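You operate a simulated robot arm through the tools that you are given. There is no shell and no other tool.

You run a simulated robot arm. Do the job below in one go: nothing can be reset, and whatever is moved stays where it is left.

Task
Pull the black pad out of the silver tray and push the grey pad in.
Fine: clamp the tray first and leave it clamped; the old pad goes on the bench top; leave the third pad alone.

Only the result counts: the job must be done as asked and must still hold three seconds after the hand-in. Knocking over, shifting, dropping, spilling or breaking anything else fails it.

Robot
A 7-joint arm with a two-finger parallel gripper, fixed in place. Base frame: the origin is on the floor under the middle of its stand, x ahead of it, y to its left, z up; the work surface is at about z = 0.86. Lengths are in m, angles in rad, forces in N, time in s.
With the tool pointing down near the work surface it reaches from about 0.4 to 0.9 m from the base axis. Its first joint turns from -2.496 to 2.496 rad. Payload 3 kg.
The tool frame sits at the grasp point between the pads (the TCP): z along the fingers, y along the line on which they close. The tips reach 0.03 m beyond it. The gripper opens to 0.094 m. The fingers are 0.028 m wide and 0.01 m thick; the gripper's body (0.05 by 0.096 m) begins 0.055 m behind the TCP.
Orientation is that of the tool frame in the base frame, as a unit quaternion [x, y, z, w]. With the fingers straight down and closing along the base's y, the tool's x points along the base's -x, its y along +y and its z along -z.

Tools
- The arm moves only by the tool play_rows. Its argument "commands" is a list of rows, each a list of 7 numbers: the shift along the tool's x, y, z in units of 400 mm (1.0 is 400 mm), then the turn, a rotation vector about the tool's x, y, z in units of 45 degrees (1.0 is 45 degrees), then the gripper command, from -1 (shut) to 1 (fully open), values between in proportion. In form: [[tx, ty, tz, ax, ay, az, grip], ...]. A call has 1 to 20 rows; each row is the pose to reach, as a shift and turn from the pose commanded when the call began, along the tool's axes at that moment. A call with a number of a shift or a turn outside -1 to 1 is refused whole. Each row takes 0.2 s and may step no farther than 0.05 m and 0.15 rad from the row before; otherwise, or with a gripper value out of range, the whole call is refused. Where a pose cannot be reached the arm comes as near as it can. A force on the tool above 40 N (or 10 N above the force at the start of the call, whichever is more), or a blocked arm, ends the call early, and 0.2 s more pass. The fingers move at their own pace (about 0.072 m/s each) and stop on an object; they squeeze with about 35 N. The grip force told is the motor's: it shows also when the fingers shut on nothing. Time passes only in rows, and 0.2 s behind the last, so rows that repeat a pose let the fingers close. The reply holds the time, the measured pose of the TCP, the force on the tool along the base axes, the opening and the grip force, in the units named above and with some noise, with the torque about the TCP (base axes, N m) and any sound that the robot's microphone picked up, and new pictures: "show" is both (left out), scene, wrist or none.
- Cameras (640 x 400 px; columns grow to the right, rows downward): "scene" is fixed at [0.4011, 0.4993, 1.4601]; the picture's right is [-0.74, -0.68, 0.00], its down [-0.45, 0.49, -0.75] and it looks along [0.51, -0.55, -0.66] (base axes); focal length 250 px, centre (320, 200). "wrist" rides on the gripper at [0.076, 0.014, -0.103] in the tool frame; the picture's right is [-0.18, 0.98, 0.00], its down [-0.75, -0.14, -0.64] and it looks along [-0.63, -0.12, 0.77] (tool axes); focal length 243 px, centre (320, 200). There is no depth. A picture from a camera that has moved, and an enlarged one, comes with that camera's place and axes in the base frame and with its lens.
- close_up(camera, box): a new picture of the part [left, top, right, bottom] of that camera's present view, enlarged. It takes no simulated time.
- job_done(): hands the job in; it is judged then, once.

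Nothing tells you positions but the pictures and the camera data. Unless the task says otherwise, let go and move clear before handing in.

The tools are called after "Call:" as a command line: name --pt "numbers of a row" for each row, then --argument value for the rest, lists and objects as JSON in quotes. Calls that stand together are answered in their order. play_rows: Moves the arm, as the interface text tells. Its arguments: {"type":"object","properties":{"commands":{"type":"array"},"show":{"type":"string","enum":["both","scene","wrist","none"]}},"required":["commands"]} The other tools are called the same way: close_up (camera, box) takes an enlarged picture of a part of a camera's view; job_done () hands the job in.

At the start:

```text
t: 0.0
position: [0.5308, 0.1269, 1.2517]
tcp_rot: [0.001, 1.0, 0.0, 0.0]
contact_force: [0.7, -0.5, -0.1]
torque: [0.01, -0.04, -0.03]
gripper_width: 0.0938
finger_force: 0.1
```

scene: 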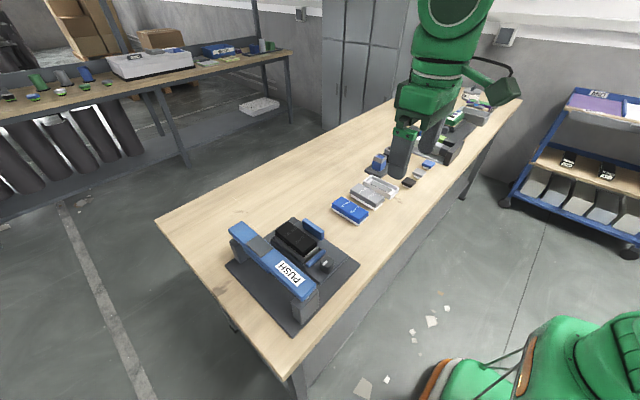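
wrist: 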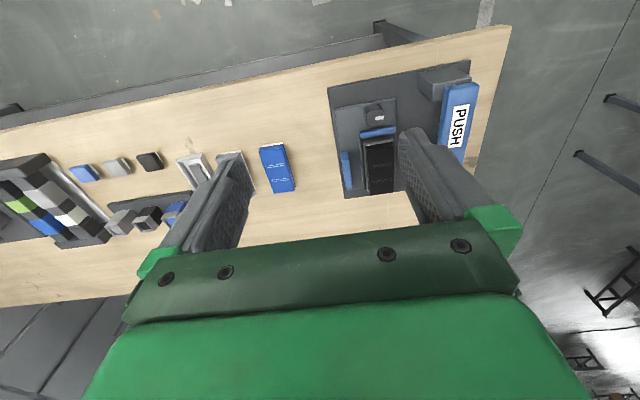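

I see a bench with a dark fixture plate (blue PUSH bar, black pad in a tray, a knob), and a blue and a grey pad beside it. I'll take enlarged pictures before moving anything.

Call:
close_up --camera "scene" --box '[210, 200, 370, 340]'

Call:
close_up --camera "scene" --box '[320, 130, 460, 230]'

Call:
close_up --camera "wrist" --box '[300, 40, 520, 220]'

Call:
close_up --camera "wrist" --box '[60, 120, 310, 250]'

```text
2.86 times, centred on (290, 270) of scene
camera zoom: at [0.4011, 0.4993, 1.4601], right [-0.74, -0.68, 0.0], down [-0.45, 0.49, -0.75], along [0.51, -0.55, -0.66], focal length 715 px, centre (406, 0)
```

zoom: 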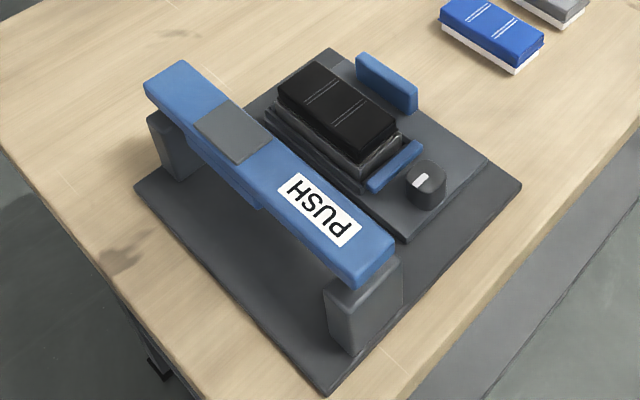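

```text
4.00 times, centred on (390, 180) of scene
camera zoom: at [0.4011, 0.4993, 1.4601], right [-0.74, -0.68, 0.0], down [-0.45, 0.49, -0.75], along [0.51, -0.55, -0.66], focal length 1000 px, centre (40, 280)
```

zoom: 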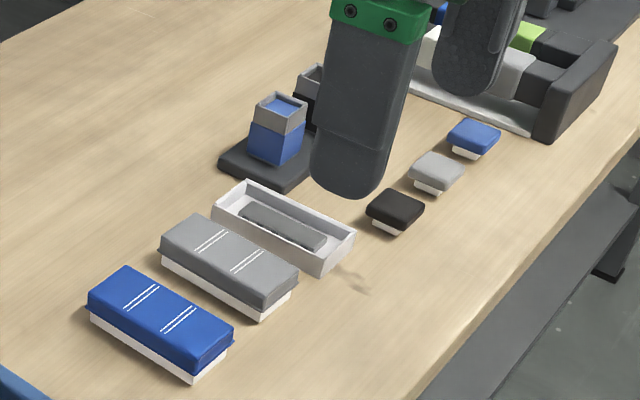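

```text
2.22 times, centred on (410, 130) of wrist
camera zoom: at [0.4568, 0.1411, 1.3533], right [0.18, 0.98, 0.0], down [0.75, -0.14, 0.64], along [0.63, -0.12, -0.77], focal length 539 px, centre (120, 356)
```

zoom: 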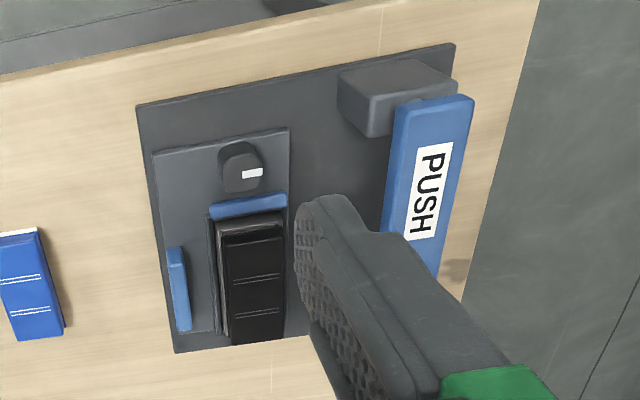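

```text
2.56 times, centred on (185, 185) of wrist
camera zoom: at [0.4568, 0.1411, 1.3533], right [0.18, 0.98, 0.0], down [0.75, -0.14, 0.64], along [0.63, -0.12, -0.77], focal length 621 px, centre (666, 238)
```

zoom: 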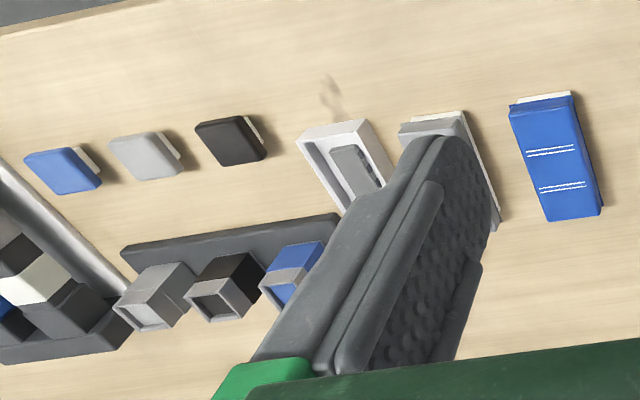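

The fixture with the black pad is around (0.77, 0.20), and the grey and blue pads lie to its right at about y = 0.0–0.08. I'll move the wrist camera over the fixture to look at how the tray and its clamp are built.

Call:
play_rows --pt "-0.085 0.033 0.044 0 0 0 1" --pt "-0.17 0.066 0.088 0 0 0 1" --pt "-0.256 0.099 0.131 0 0 0 1" --pt "-0.342 0.132 0.175 0 0 0 1" --pt "-0.427 0.165 0.219 0 0 0 1" --pt "-0.5125 0.1975 0.2625 0 0 0 1" --pt "-0.5125 0.1975 0.2625 0 0 0 1"

```text
t: 1.6
position: [0.7371, 0.207, 1.1457]
tcp_rot: [0.0, 1.0, 0.0, 0.0]
contact_force: [0.0, -0.6, -0.2]
torque: [0.0, 0.02, -0.03]
gripper_width: 0.0942
finger_force: 0.1
camera wrist: at [0.662, 0.2211, 1.2496], right [0.18, 0.98, 0.0], down [0.75, -0.14, 0.64], along [0.63, -0.12, -0.77], focal length 243 px, centre (320, 200)
```

scene: 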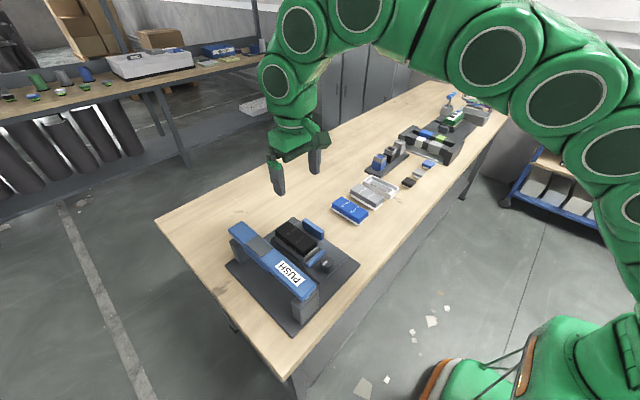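
wrist: 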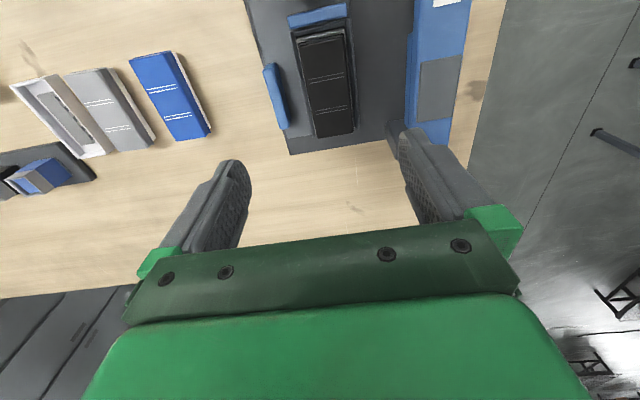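

Call:
close_up --camera "wrist" --box '[240, 0, 480, 150]'

Call:
close_up --camera "wrist" --box '[0, 30, 240, 180]'

Call:
close_up --camera "scene" --box '[220, 200, 370, 340]'

Call:
close_up --camera "scene" --box '[270, 210, 340, 280]'

Call:
close_up --camera "scene" --box '[325, 165, 405, 225]'

```text
2.67 times, centred on (360, 75) of wrist
camera zoom: at [0.662, 0.2211, 1.2496], right [0.18, 0.98, 0.0], down [0.75, -0.14, 0.64], along [0.63, -0.12, -0.77], focal length 647 px, centre (213, 533)
```

zoom: 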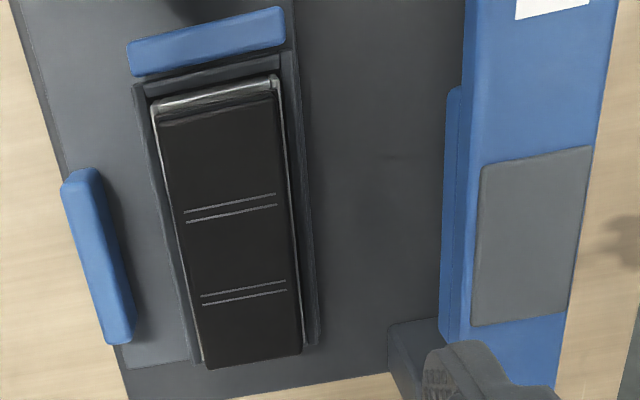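

```text
2.67 times, centred on (120, 105) of wrist
camera zoom: at [0.662, 0.2211, 1.2496], right [0.18, 0.98, 0.0], down [0.75, -0.14, 0.64], along [0.63, -0.12, -0.77], focal length 647 px, centre (853, 453)
```

zoom: 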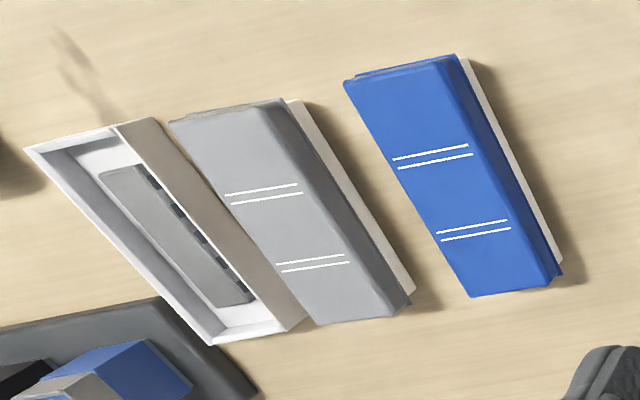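

```text
2.86 times, centred on (295, 270) of scene
camera zoom: at [0.4011, 0.4993, 1.4601], right [-0.74, -0.68, 0.0], down [-0.45, 0.49, -0.75], along [0.51, -0.55, -0.66], focal length 715 px, centre (391, 0)
```

zoom: 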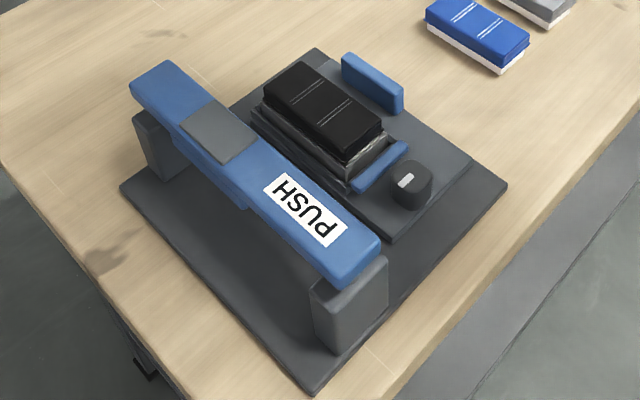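

```text
5.71 times, centred on (305, 245) of scene
camera zoom: at [0.4011, 0.4993, 1.4601], right [-0.74, -0.68, 0.0], down [-0.45, 0.49, -0.75], along [0.51, -0.55, -0.66], focal length 1429 px, centre (406, -57)
```

zoom: 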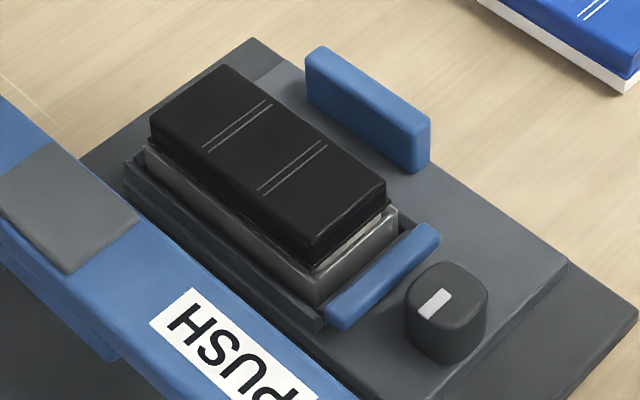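

```text
6.67 times, centred on (365, 195) of scene
camera zoom: at [0.4011, 0.4993, 1.4601], right [-0.74, -0.68, 0.0], down [-0.45, 0.49, -0.75], along [0.51, -0.55, -0.66], focal length 1667 px, centre (20, 233)
```

zoom: 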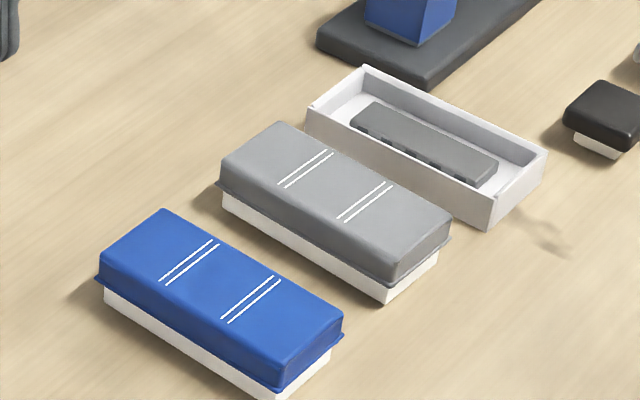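

The tray is a chrome channel insert holding the black pad, with a blue end jaw, a blue side jaw, a knob with a white mark and a PUSH bridge. I'll move back a bit to see the knob and the whole bar from another angle.

Call:
play_rows --pt "0.1 0 0.03 0 0 0 1" --pt "0.2 0 0.06 0 0 0 1" --pt "0.3 0 0.1 0 0 0 1" --pt "0.3 0 0.1 0 0 0 1" --show "wrist"

```text
t: 2.6
position: [0.619, 0.2055, 1.1065]
tcp_rot: [0.001, 1.0, 0.0, 0.001]
contact_force: [0.0, 0.2, 0.3]
torque: [0.03, 0.04, -0.01]
gripper_width: 0.0939
finger_force: 0.0
camera wrist: at [0.5427, 0.22, 1.2095], right [0.18, 0.98, 0.0], down [0.75, -0.14, 0.64], along [0.63, -0.12, -0.77], focal length 243 px, centre (320, 200)
```

wrist: 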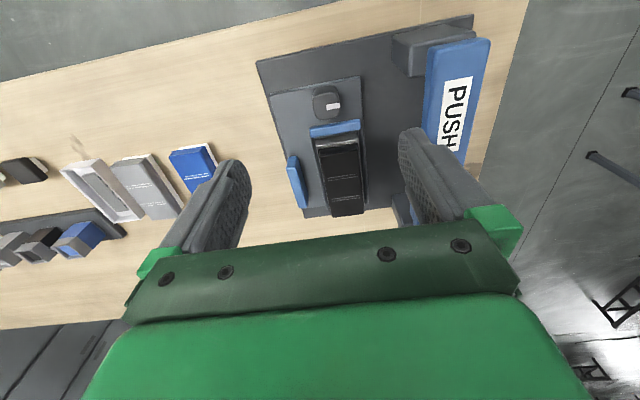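

Call:
close_up --camera "wrist" --box '[240, 0, 510, 220]'

Call:
close_up --camera "wrist" --box '[270, 70, 390, 220]'

```text
1.82 times, centred on (375, 110) of wrist
camera zoom: at [0.5427, 0.22, 1.2095], right [0.18, 0.98, 0.0], down [0.75, -0.14, 0.64], along [0.63, -0.12, -0.77], focal length 441 px, centre (220, 364)
```

zoom: 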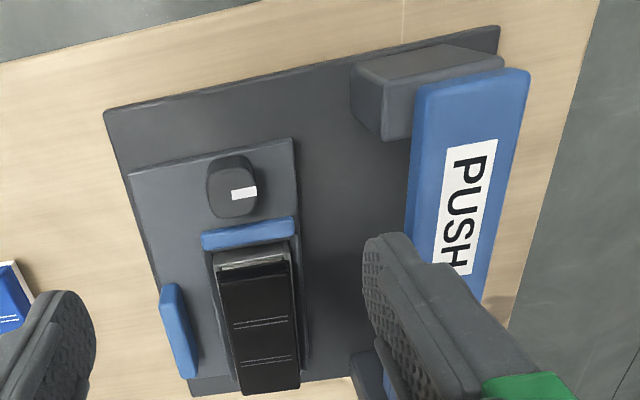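

```text
2.67 times, centred on (330, 145) of wrist
camera zoom: at [0.5427, 0.22, 1.2095], right [0.18, 0.98, 0.0], down [0.75, -0.14, 0.64], along [0.63, -0.12, -0.77], focal length 647 px, centre (293, 347)
```

zoom: 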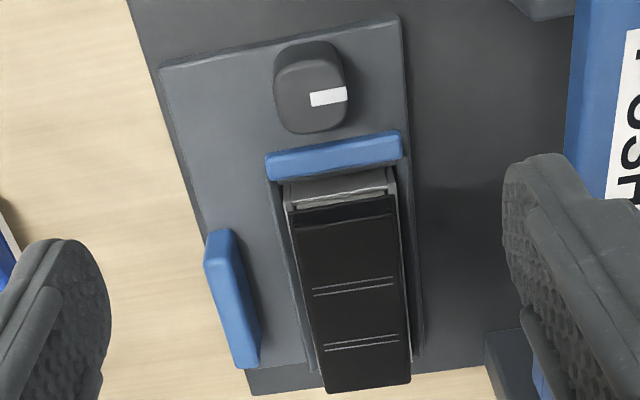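

The knob sits at the −x end beside the blue end jaw, and the PUSH bridge spans the +y side. I'll swing the camera round to the −y side and tilt it for a low look at the jaws, knob and bar mechanism.

Call:
play_rows --pt "-0.05 -0.065 0 0 0 -0.167 1" --pt "-0.1 -0.13 0 0 0 -0.333 1" --pt "-0.15 -0.195 0 0 0 -0.5 1" --pt "-0.2 -0.26 0 0 0 -0.667 1" --pt "-0.25 -0.325 0 0 0 -0.833 1" --pt "-0.3 -0.39 0 0 0 -1 1" --pt "-0.3 -0.39 0 0 0 -1 1" --show "wrist"

Call:
play_rows --pt "0 0 0 0 0 -0.167 1" --pt "0 0 0 0 0 -0.333 1" --pt "0 0 0 0 0 -0.5 1" --pt "0 0 0 0 0 -0.667 1" --pt "0 0 0 0 0 -0.833 1" --pt "0 0 0 0 0 -1 1" --pt "0 0 0 0 0 -1 1" --show "wrist"

```text
t: 4.2
position: [0.7366, 0.0502, 1.107]
tcp_rot: [-0.384, 0.923, 0.0, 0.0]
contact_force: [-0.2, -0.6, 0.8]
torque: [-0.01, -0.02, 0.03]
gripper_width: 0.0941
finger_force: 0.0
camera wrist: at [0.6753, 0.006, 1.2095], right [-0.57, 0.82, 0.0], down [0.63, 0.43, 0.64], along [0.53, 0.36, -0.77], focal length 243 px, centre (320, 200)
```

wrist: 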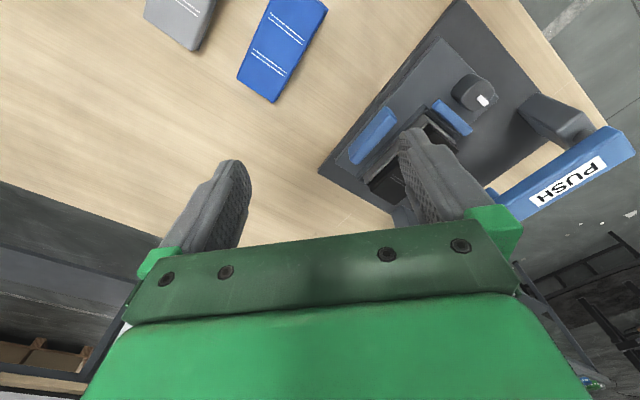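

```text
t: 5.8
position: [0.7363, 0.0481, 1.1056]
tcp_rot: [0.708, -0.706, 0.0, 0.001]
contact_force: [-0.3, -0.5, 0.5]
torque: [0.02, 0.01, -0.03]
gripper_width: 0.0942
finger_force: 0.1
camera wrist: at [0.7238, -0.0272, 1.2084], right [-0.98, 0.18, 0.0], down [0.14, 0.75, 0.64], along [0.12, 0.63, -0.77], focal length 243 px, centre (320, 200)
```

wrist: 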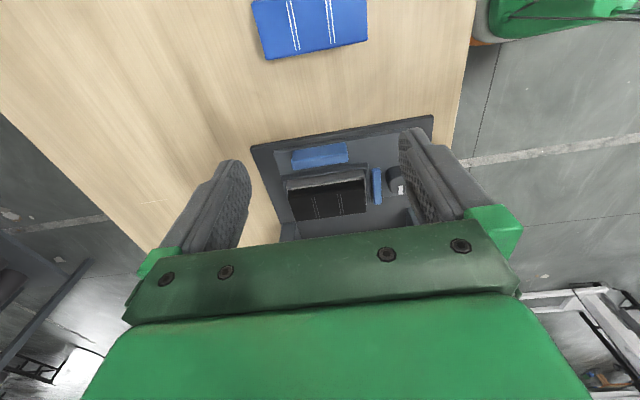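

The tilt comes next so I can see the fixture from the side at a low angle.

Call:
play_rows --pt "-0.02 0 0.04 0 -0.16 0 1" --pt "-0.04 0 0.08 0 -0.32 0 1" --pt "-0.06 0 0.12 0 -0.48 0 1" --pt "-0.08 0 0.16 0 -0.64 0 1" --pt "-0.1 0 0.2 0 -0.8 0 1" --pt "-0.1 0 0.2 0 -0.8 0 1" --show "both"

```text
t: 7.2
position: [0.7348, 0.0897, 1.0257]
tcp_rot: [-0.672, 0.672, 0.22, 0.22]
contact_force: [0.4, 0.0, 0.0]
torque: [0.01, -0.02, -0.01]
gripper_width: 0.0939
finger_force: 0.1
camera wrist: at [0.7218, -0.0321, 1.0632], right [-0.98, 0.15, 0.11], down [0.14, 0.23, 0.96], along [0.12, 0.96, -0.25], focal length 243 px, centre (320, 200)
```

scene: 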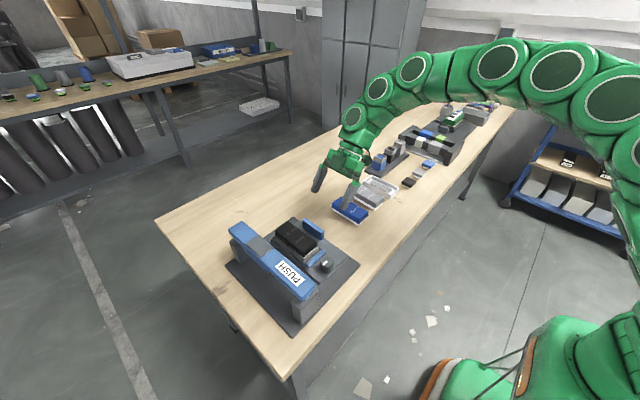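
wrist: 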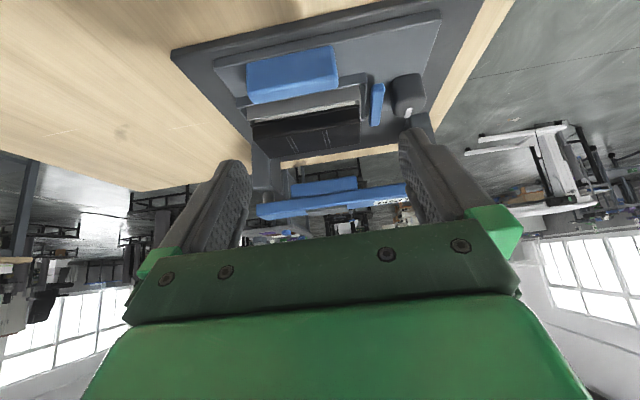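

Call:
close_up --camera "wrist" --box '[160, 0, 460, 230]'

Call:
close_up --camera "wrist" --box '[230, 40, 440, 220]'

Call:
close_up --camera "wrist" --box '[235, 30, 435, 150]'

```text
1.74 times, centred on (310, 115) of wrist
camera zoom: at [0.7218, -0.0321, 1.0632], right [-0.98, 0.15, 0.11], down [0.14, 0.23, 0.96], along [0.12, 0.96, -0.25], focal length 422 px, centre (337, 348)
```

zoom: 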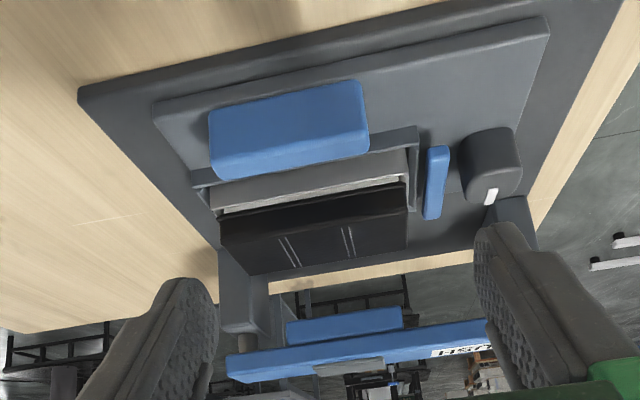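

```text
2.22 times, centred on (335, 130) of wrist
camera zoom: at [0.7218, -0.0321, 1.0632], right [-0.98, 0.15, 0.11], down [0.14, 0.23, 0.96], along [0.12, 0.96, -0.25], focal length 539 px, centre (287, 356)
```

zoom: 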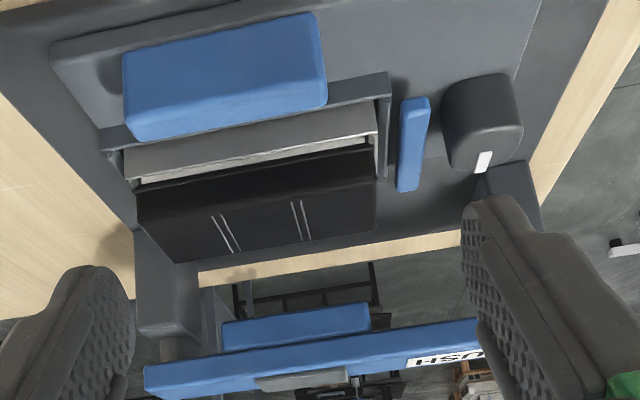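

```text
3.20 times, centred on (335, 90) of wrist
camera zoom: at [0.7218, -0.0321, 1.0632], right [-0.98, 0.15, 0.11], down [0.14, 0.23, 0.96], along [0.12, 0.96, -0.25], focal length 776 px, centre (272, 552)
```

zoom: 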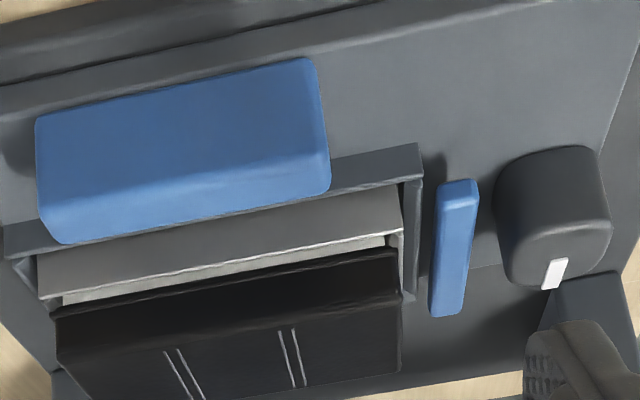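

The bridge bar seems to sit on plunger-like pins above two posts with a blue block hanging under its middle, and the knob stands next to the blue end jaw. I'll swing round to the −x side at a low angle to understand which part is the clamp.

Call:
play_rows --pt "-0.0276 0.031 0.0046 0.098 0 0.135 1" --pt "-0.055 0.0625 0.009 0.196 0 0.27 1" --pt "-0.083 0.094 0.014 0.294 0 0.4045 1" --pt "-0.11 0.125 0.018 0.392 0 0.539 1" --pt "-0.138 0.156 0.023 0.49 0 0.674 1" --pt "-0.1655 0.1875 0.0275 0.588 0 0.809 1" --pt "-0.1655 0.1875 0.0275 0.588 0 0.809 1" --show "both"

```text
t: 8.8
position: [0.6619, 0.15, 1.0547]
tcp_rot: [-0.363, 0.879, 0.118, 0.286]
contact_force: [0.2, 0.5, -0.5]
torque: [0.0, -0.02, 0.03]
gripper_width: 0.0941
finger_force: 0.0
camera wrist: at [0.5668, 0.0742, 1.0932], right [-0.59, 0.8, 0.11], down [0.26, 0.06, 0.96], along [0.76, 0.59, -0.25], focal length 243 px, centre (320, 200)
```

scene: 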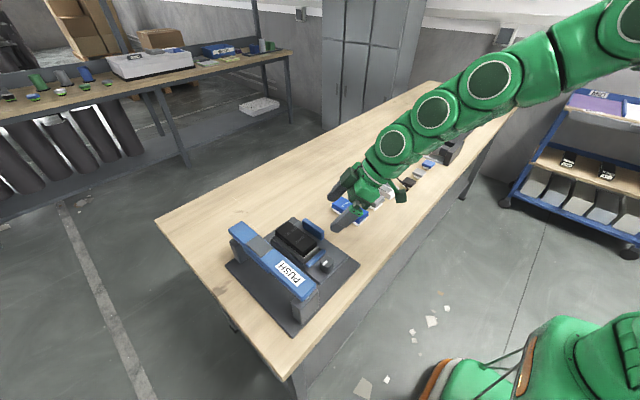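
wrist: 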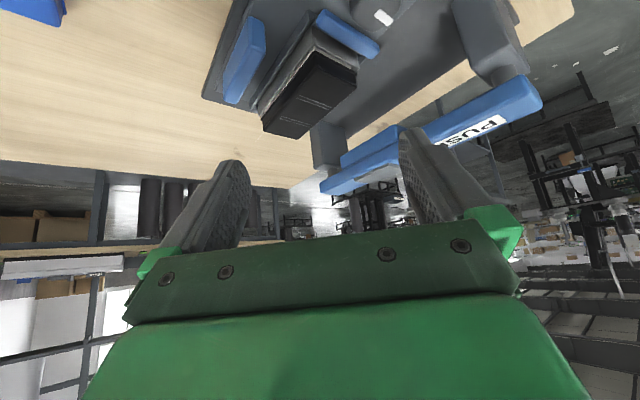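

Call:
close_up --camera "wrist" --box '[200, 0, 560, 220]'

Call:
close_up --camera "wrist" --box '[210, 0, 400, 140]'

Call:
close_up --camera "wrist" --box '[300, 40, 560, 210]'

```text
1.78 times, centred on (380, 110) of wrist
camera zoom: at [0.5668, 0.0742, 1.0932], right [-0.59, 0.8, 0.11], down [0.26, 0.06, 0.96], along [0.76, 0.59, -0.25], focal length 431 px, centre (213, 360)
```

zoom: 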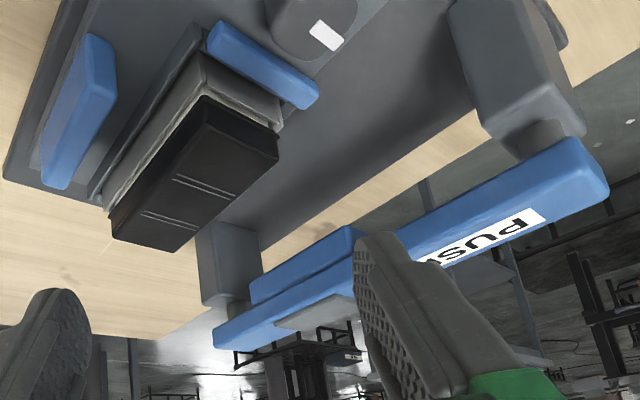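

```text
2.86 times, centred on (305, 70) of wrist
camera zoom: at [0.5668, 0.0742, 1.0932], right [-0.59, 0.8, 0.11], down [0.26, 0.06, 0.96], along [0.76, 0.59, -0.25], focal length 693 px, centre (363, 571)
```

zoom: 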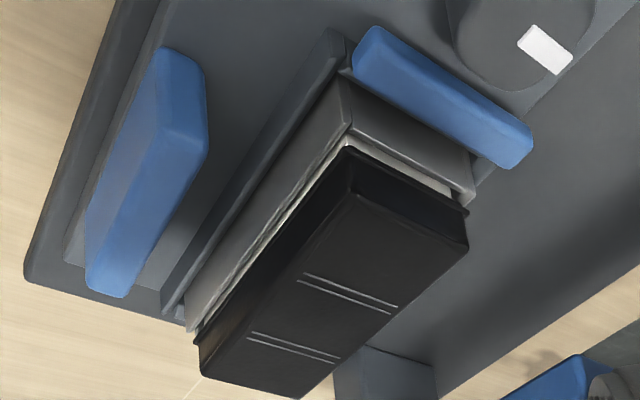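

```text
2.35 times, centred on (430, 125) of wrist
camera zoom: at [0.5668, 0.0742, 1.0932], right [-0.59, 0.8, 0.11], down [0.26, 0.06, 0.96], along [0.76, 0.59, -0.25], focal length 571 px, centre (61, 376)
```

zoom: 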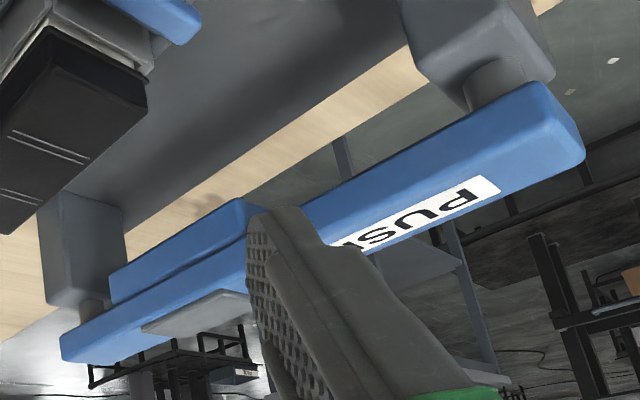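

The bar rides on vertical plungers and has a ram under it, so it looks like a press rather than a sliding jaw. I'll continue around to the −x side for a closer look at the knob and the end jaw.

Call:
play_rows --pt "0.0187 0.0477 0.0147 0.098 0 0.135 1" --pt "0.037 0.095 0.029 0.196 0 0.27 1" --pt "0.056 0.143 0.044 0.294 0 0.4045 1" --pt "0.075 0.19 0.059 0.392 0 0.539 1" --pt "0.093 0.238 0.073 0.49 0 0.674 1" --pt "0.112 0.286 0.088 0.588 0 0.809 1" --pt "0.112 0.286 0.088 0.588 0 0.809 1" --show "wrist"

Call:
close_up --camera "wrist" --box '[200, 0, 560, 220]'

Call:
close_up --camera "wrist" --box '[240, 20, 400, 150]'

```text
t: 10.4
position: [0.57, 0.2202, 1.0008]
tcp_rot: [0.001, 0.951, 0.0, 0.309]
contact_force: [0.8, -0.7, 0.4]
torque: [-0.03, 0.01, 0.0]
gripper_width: 0.0945
finger_force: 0.0
camera wrist: at [0.4482, 0.2349, 1.0393], right [0.15, 0.98, 0.11], down [0.23, -0.14, 0.96], along [0.96, -0.12, -0.25], focal length 243 px, centre (320, 200)
```

wrist: 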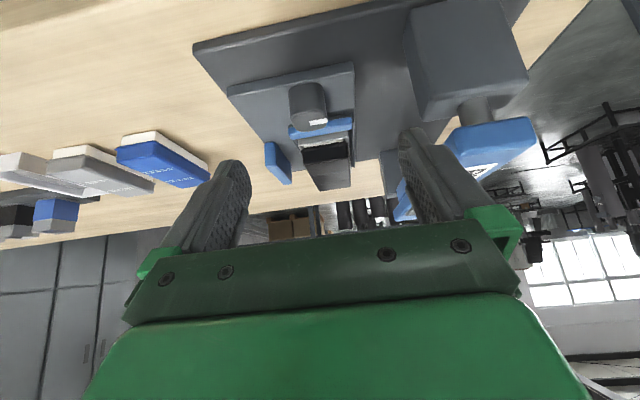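

```text
1.78 times, centred on (380, 110) of wrist
camera zoom: at [0.4482, 0.2349, 1.0393], right [0.15, 0.98, 0.11], down [0.23, -0.14, 0.96], along [0.96, -0.12, -0.25], focal length 431 px, centre (213, 360)
```

zoom: 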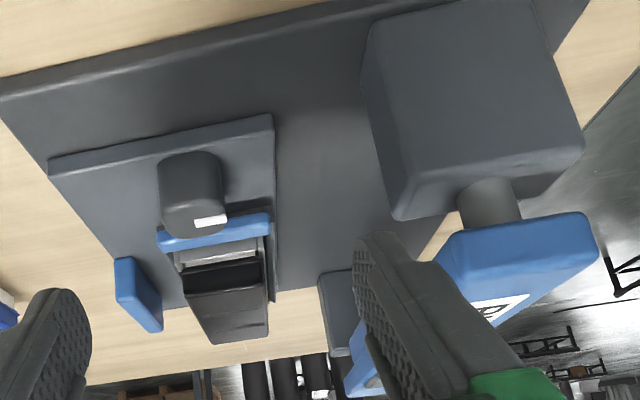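

```text
3.08 times, centred on (320, 85) of wrist
camera zoom: at [0.4482, 0.2349, 1.0393], right [0.15, 0.98, 0.11], down [0.23, -0.14, 0.96], along [0.96, -0.12, -0.25], focal length 746 px, centre (320, 554)
```

zoom: 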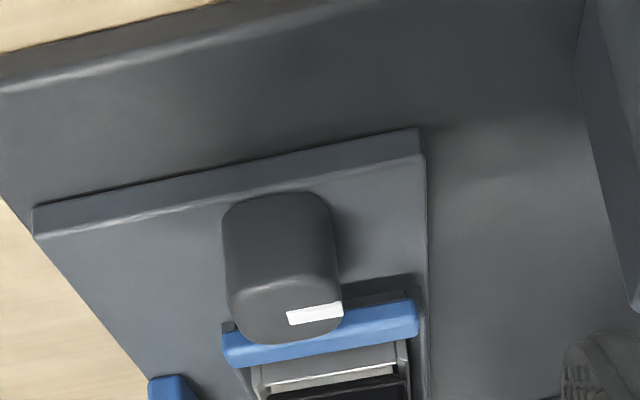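

The knob is a rounded block (centre about (0.643, 0.210), top about z = 0.915) right behind the blue end jaw, with its white mark pointing to +y. I'll straighten the tool and go above the knob to try it as the clamp.

Call:
play_rows --pt "-0.03 -0.005 -0.0155 0 0.16 0 1" --pt "-0.06 -0.01 -0.031 0 0.32 0 1" --pt "-0.09 -0.015 -0.046 0 0.48 0 1" --pt "-0.12 -0.02 -0.062 0 0.64 0 1" --pt "-0.149 -0.025 -0.077 0 0.8 0 1" --pt "-0.149 -0.025 -0.077 0 0.8 0 1" --show "wrist"

Call:
close_up --camera "wrist" --box '[240, 0, 440, 140]'

```text
t: 11.8
position: [0.6019, 0.2098, 1.0597]
tcp_rot: [0.001, 1.0, 0.0, 0.0]
contact_force: [-0.3, -0.2, 0.0]
torque: [0.03, 0.01, -0.02]
gripper_width: 0.0939
finger_force: 0.1
camera wrist: at [0.5259, 0.224, 1.1631], right [0.18, 0.98, 0.0], down [0.75, -0.14, 0.64], along [0.63, -0.12, -0.77], focal length 243 px, centre (320, 200)
```

wrist: 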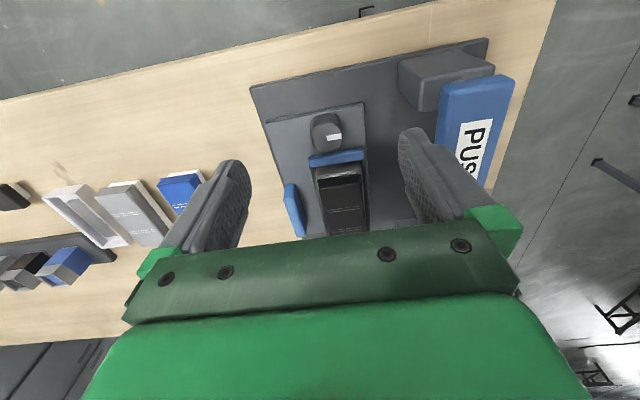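

```text
2.86 times, centred on (340, 70) of wrist
camera zoom: at [0.5259, 0.224, 1.1631], right [0.18, 0.98, 0.0], down [0.75, -0.14, 0.64], along [0.63, -0.12, -0.77], focal length 693 px, centre (263, 571)
```

zoom: 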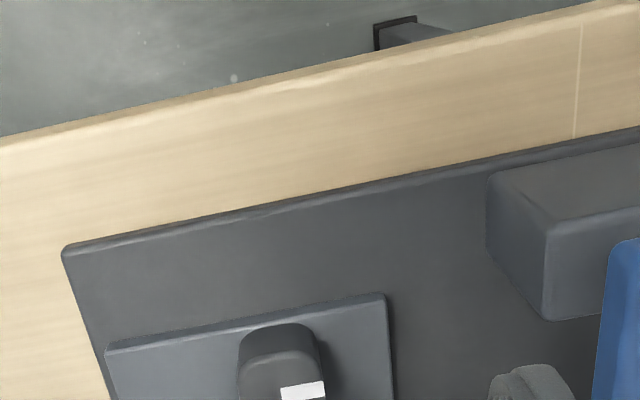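

The knob is directly ahead and below; I'll descend with the fingers straddling its top, staying above the end jaw's top (about 0.906).

Call:
play_rows --pt "-0.05 0.001 0.06 0 0 0 0.4" --pt "-0.1025 0.002 0.12 0 0 0 0.4" --pt "-0.1025 0.002 0.2 0 0 0 0.4" --pt "-0.1025 0.002 0.26 0 0 0 0.4" --pt "-0.1025 0.002 0.304 0 0 0 0.4" --pt "-0.1025 0.002 0.304 0 0 0 0.4" --show "both"

Call:
close_up --camera "scene" --box '[270, 200, 370, 290]'

Call:
close_up --camera "wrist" --box '[200, 80, 480, 240]'

```text
t: 13.2
position: [0.6412, 0.2116, 0.9402]
tcp_rot: [0.0, 1.0, 0.0, 0.002]
contact_force: [-0.8, -0.2, 0.3]
torque: [-0.02, 0.03, 0.02]
gripper_width: 0.0659
finger_force: 0.0
camera wrist: at [0.5664, 0.2258, 1.0424], right [0.18, 0.98, 0.0], down [0.75, -0.14, 0.64], along [0.63, -0.12, -0.77], focal length 243 px, centre (320, 200)
```

scene: 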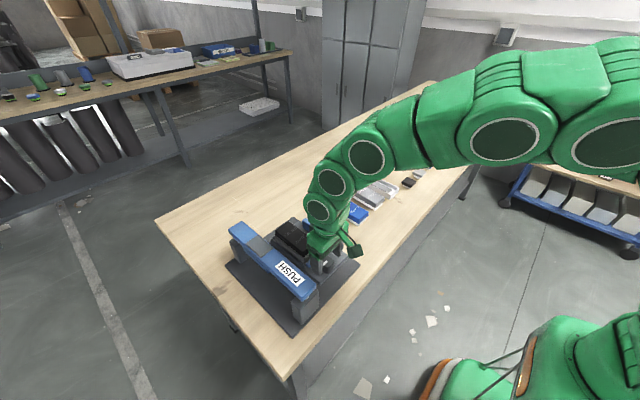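
wrist: 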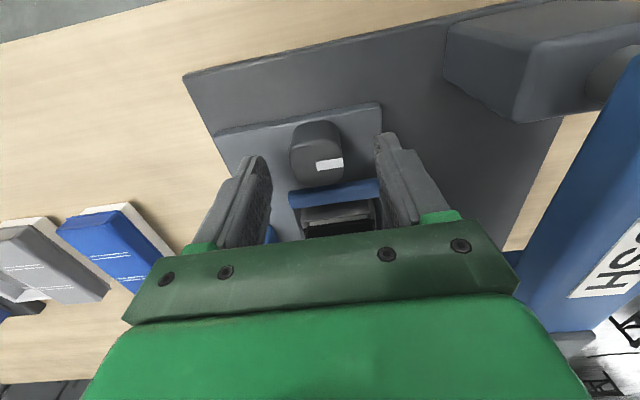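

```text
4.44 times, centred on (320, 245) of scene
camera zoom: at [0.4011, 0.4993, 1.4601], right [-0.74, -0.68, 0.0], down [-0.45, 0.49, -0.75], along [0.51, -0.55, -0.66], focal length 1112 px, centre (320, 0)
```

zoom: 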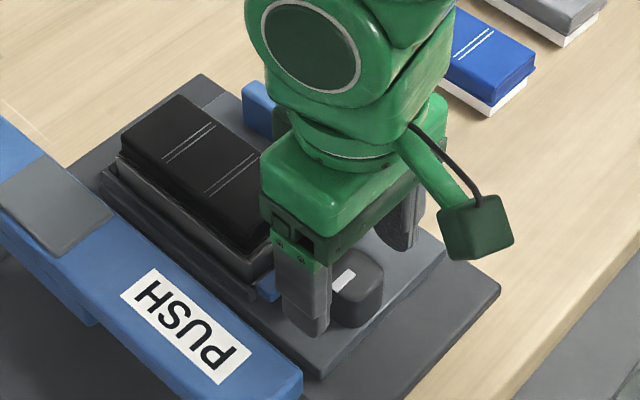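

```text
2.29 times, centred on (340, 160) of wrist
camera zoom: at [0.5664, 0.2258, 1.0424], right [0.18, 0.98, 0.0], down [0.75, -0.14, 0.64], along [0.63, -0.12, -0.77], focal length 555 px, centre (274, 291)
```

zoom: 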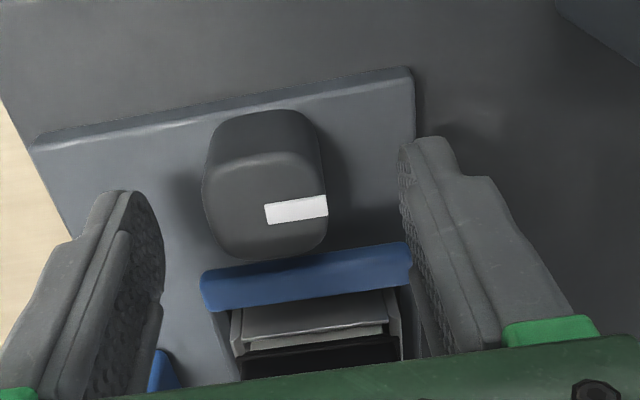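

The fingers straddle the knob top well. I'll go 1 cm deeper (tips still clear of the end jaw in x), close on the knob and read the forces before any turning.

Call:
play_rows --pt "-0.004 -0.003 0.014 0 0 0 0.4" --pt "-0.004 -0.003 0.0275 0 0 0 0.4" --pt "-0.004 -0.003 0.0275 0 0 0 0.4" --pt "-0.004 -0.003 0.0275 0 0 0 -1" --pt "-0.004 -0.003 0.0275 0 0 0 -1" --pt "-0.004 -0.003 0.0275 0 0 0 -1" --pt "-0.004 -0.003 0.0275 0 0 0 -1" --show "wrist"

```text
t: 14.8
position: [0.6424, 0.2103, 0.9291]
tcp_rot: [-0.001, 1.0, 0.0, 0.0]
contact_force: [-0.1, -1.0, -3.3]
torque: [0.37, 0.13, -0.02]
gripper_width: 0.0342
finger_force: 45.3
camera wrist: at [0.5677, 0.2241, 1.0307], right [0.18, 0.98, 0.0], down [0.75, -0.14, 0.64], along [0.63, -0.12, -0.77], focal length 243 px, centre (320, 200)
```

wrist: 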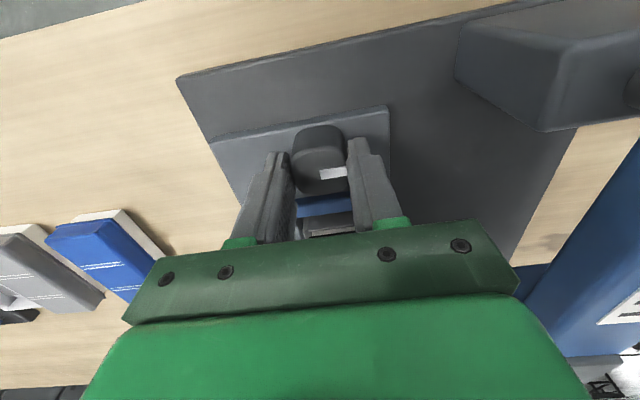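

The knob is gripped at 34 mm. I'll turn it a small amount clockwise (seen from above, the usual tightening sense, mark towards the tray) and check the torque.

Call:
play_rows --pt "0 0 0 0 0 0.11 -1" --pt "0 0 0 0 0 0.22 -1" --pt "0 0 0 0 0 0.33 -1" --pt "0 0 0 0 0 0.33 -1" --show "both"

Call:
close_up --camera "wrist" --box '[220, 90, 440, 250]'

Call:
close_up --camera "scene" --box '[270, 200, 370, 290]'

```text
t: 15.8
position: [0.6412, 0.2084, 0.9286]
tcp_rot: [0.13, 0.991, 0.0, 0.0]
contact_force: [-2.2, 0.9, -15.0]
torque: [0.06, -0.5, -0.01]
gripper_width: 0.0347
finger_force: 45.0
camera wrist: at [0.5741, 0.2426, 1.0308], right [0.43, 0.9, 0.0], down [0.69, -0.33, 0.64], along [0.58, -0.28, -0.77], focal length 243 px, centre (320, 200)
```

scene: 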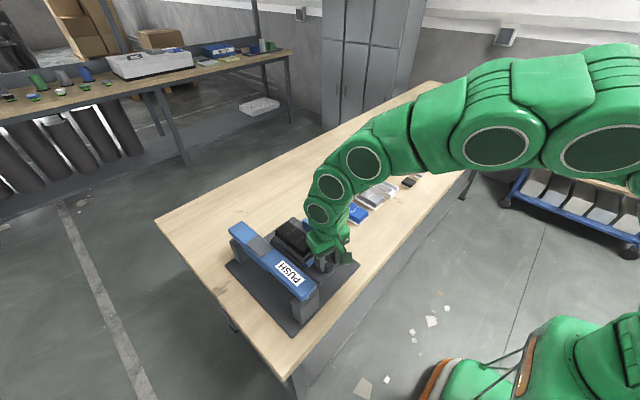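
wrist: 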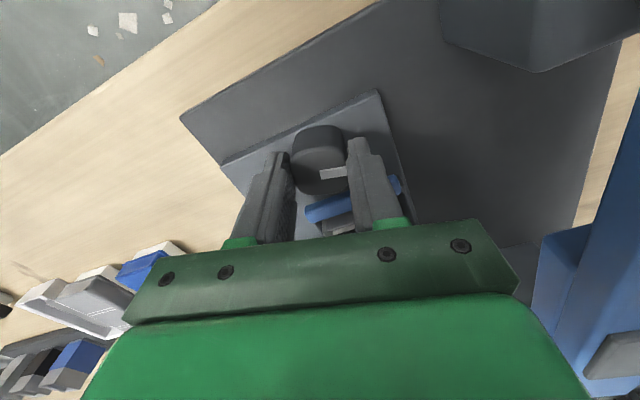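

```text
2.50 times, centred on (330, 170) of wrist
camera zoom: at [0.5741, 0.2426, 1.0308], right [0.43, 0.9, 0.0], down [0.69, -0.33, 0.64], along [0.58, -0.28, -0.77], focal length 606 px, centre (295, 275)
```

zoom: 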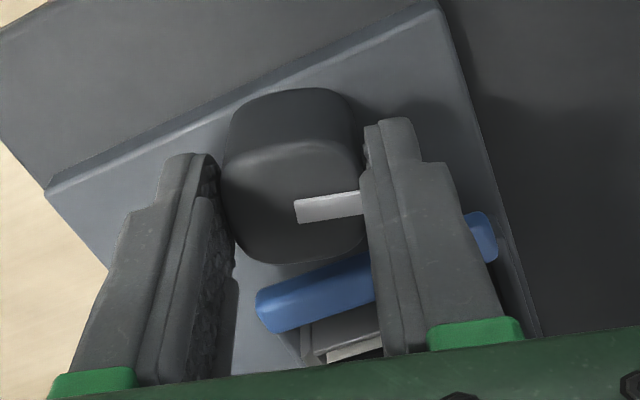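

```text
4.44 times, centred on (320, 245) of scene
camera zoom: at [0.4011, 0.4993, 1.4601], right [-0.74, -0.68, 0.0], down [-0.45, 0.49, -0.75], along [0.51, -0.55, -0.66], focal length 1112 px, centre (320, 0)
```

zoom: 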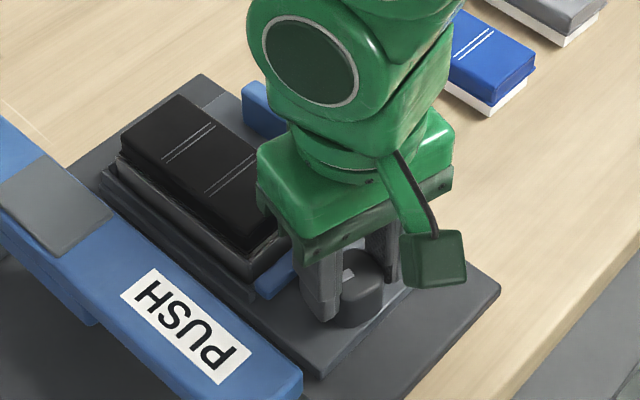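

The knob turns with the gripper with no resisting torque. I'll continue turning in the same sense in small steps and watch the jaw and the forces.

Call:
play_rows --pt "0 0 0 0 0 0.11 -1" --pt "0 0 0 0 0 0.22 -1" --pt "0 0 0 0 0 0.33 -1" --pt "0 0 0 0 0 0.33 -1" --show "both"

Call:
close_up --camera "wrist" --box '[220, 90, 440, 250]'

Call:
close_up --camera "scene" --box '[270, 200, 370, 290]'

```text
t: 16.8
position: [0.6419, 0.2093, 0.9283]
tcp_rot: [0.257, 0.966, 0.0, -0.001]
contact_force: [1.0, 5.2, -21.8]
torque: [0.65, -0.49, 0.02]
gripper_width: 0.0345
finger_force: 44.7
camera wrist: at [0.5849, 0.2593, 1.0308], right [0.65, 0.76, 0.0], down [0.58, -0.5, 0.64], along [0.49, -0.42, -0.77], focal length 243 px, centre (320, 200)
```

scene: 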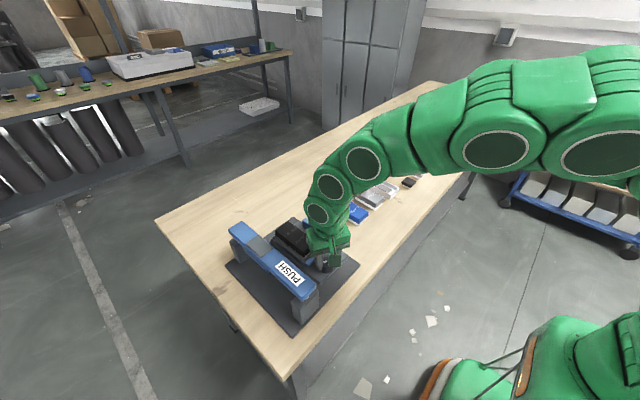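
wrist: 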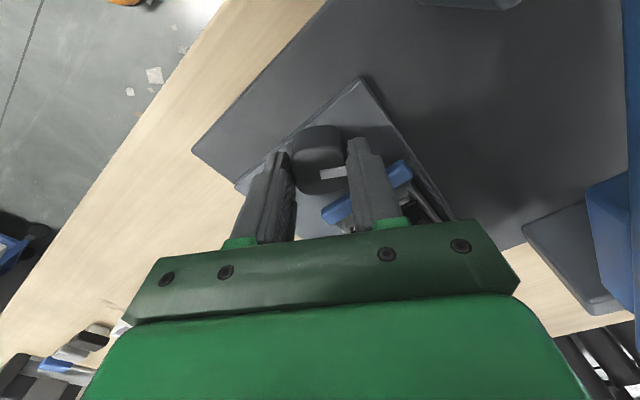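

```text
2.50 times, centred on (330, 170) of wrist
camera zoom: at [0.5849, 0.2593, 1.0308], right [0.65, 0.76, 0.0], down [0.58, -0.5, 0.64], along [0.49, -0.42, -0.77], focal length 606 px, centre (295, 275)
```

zoom: 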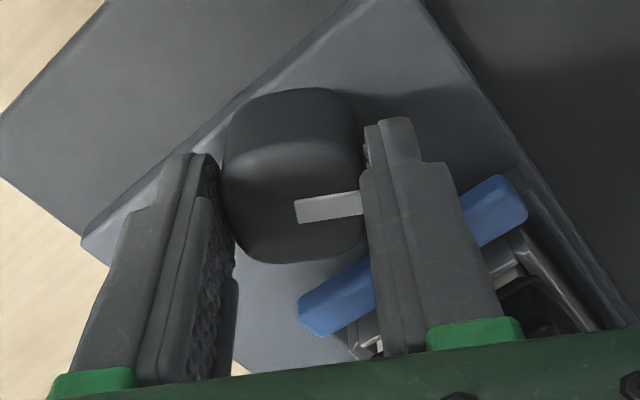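

```text
4.44 times, centred on (320, 245) of scene
camera zoom: at [0.4011, 0.4993, 1.4601], right [-0.74, -0.68, 0.0], down [-0.45, 0.49, -0.75], along [0.51, -0.55, -0.66], focal length 1112 px, centre (320, 0)
```

zoom: 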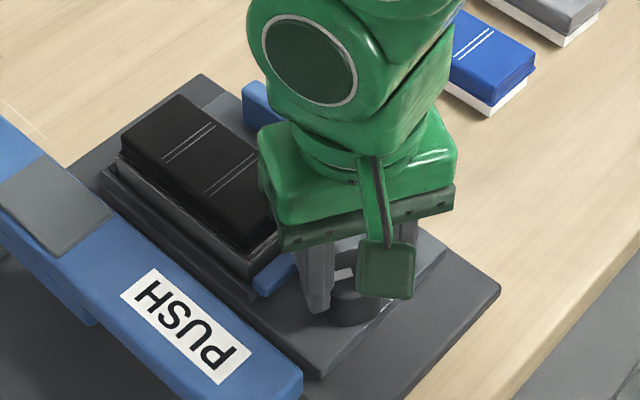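

The knob has followed the gripper through 30° with a growing downward pull, as a screw would give, and the end jaw has hardly moved so far. I'll release and look at the knob and jaws before deciding on more turning.

Call:
play_rows --pt "0 0 0 0 0 0 0.3" --pt "0 0 0 0 0 0 0.3" --pt "0 0 0 0 0 0 0.3" --pt "0 0 -0.1 0 0 0 0.3" --pt "0 0 -0.2 0 0 -0.15 0.3" --pt "0.05 0 -0.25 0 0 -0.33 0.3" --pt "0.05 0 -0.25 0 0 -0.33 0.3" --show "both"

Call:
close_up --camera "wrist" --box '[220, 60, 440, 240]'

Call:
close_up --camera "scene" --box '[270, 200, 370, 290]'

```text
t: 18.4
position: [0.6255, 0.2191, 1.0278]
tcp_rot: [0.129, 0.992, 0.0, -0.001]
contact_force: [-0.2, -0.1, 0.6]
torque: [0.0, -0.04, -0.02]
gripper_width: 0.0614
finger_force: 0.0
camera wrist: at [0.5568, 0.2516, 1.13], right [0.43, 0.9, 0.0], down [0.69, -0.33, 0.64], along [0.58, -0.28, -0.77], focal length 243 px, centre (320, 200)
```

scene: 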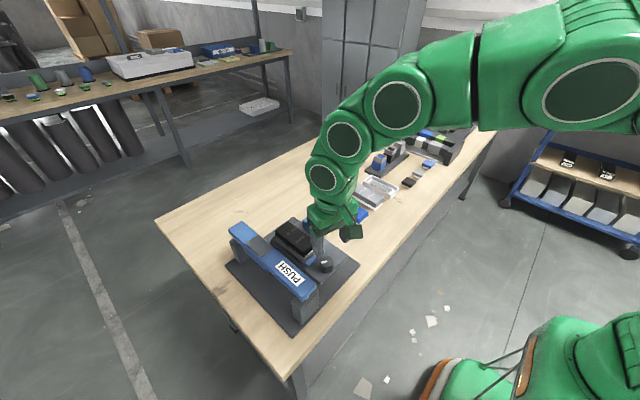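
wrist: 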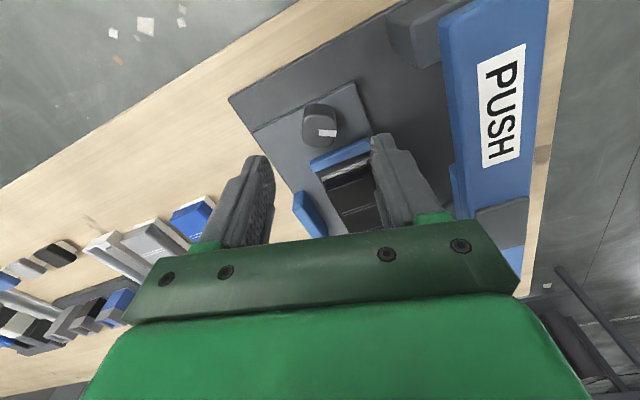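

```text
2.22 times, centred on (330, 150) of wrist
camera zoom: at [0.5568, 0.2516, 1.13], right [0.43, 0.9, 0.0], down [0.69, -0.33, 0.64], along [0.58, -0.28, -0.77], focal length 539 px, centre (298, 311)
```

zoom: 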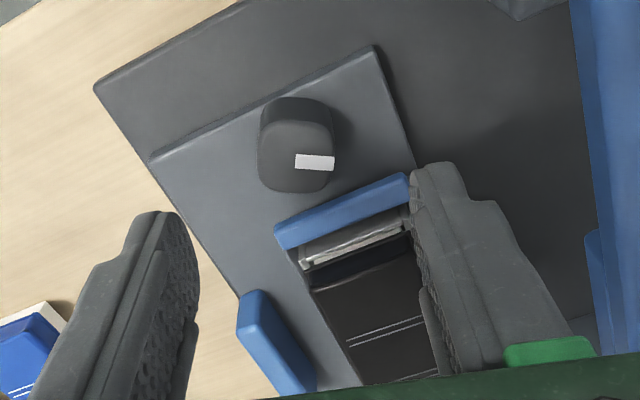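

```text
4.44 times, centred on (320, 245) of scene
camera zoom: at [0.4011, 0.4993, 1.4601], right [-0.74, -0.68, 0.0], down [-0.45, 0.49, -0.75], along [0.51, -0.55, -0.66], focal length 1112 px, centre (320, 0)
```

zoom: 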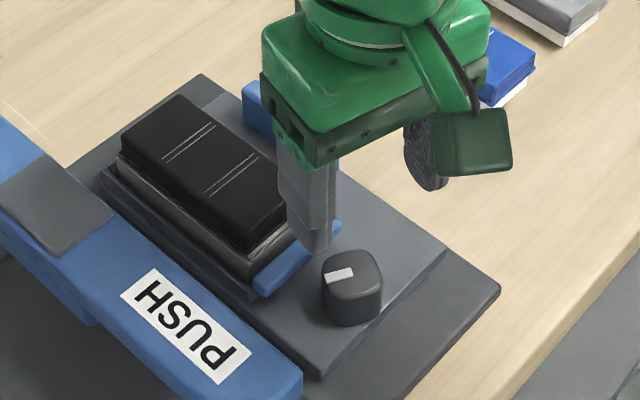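

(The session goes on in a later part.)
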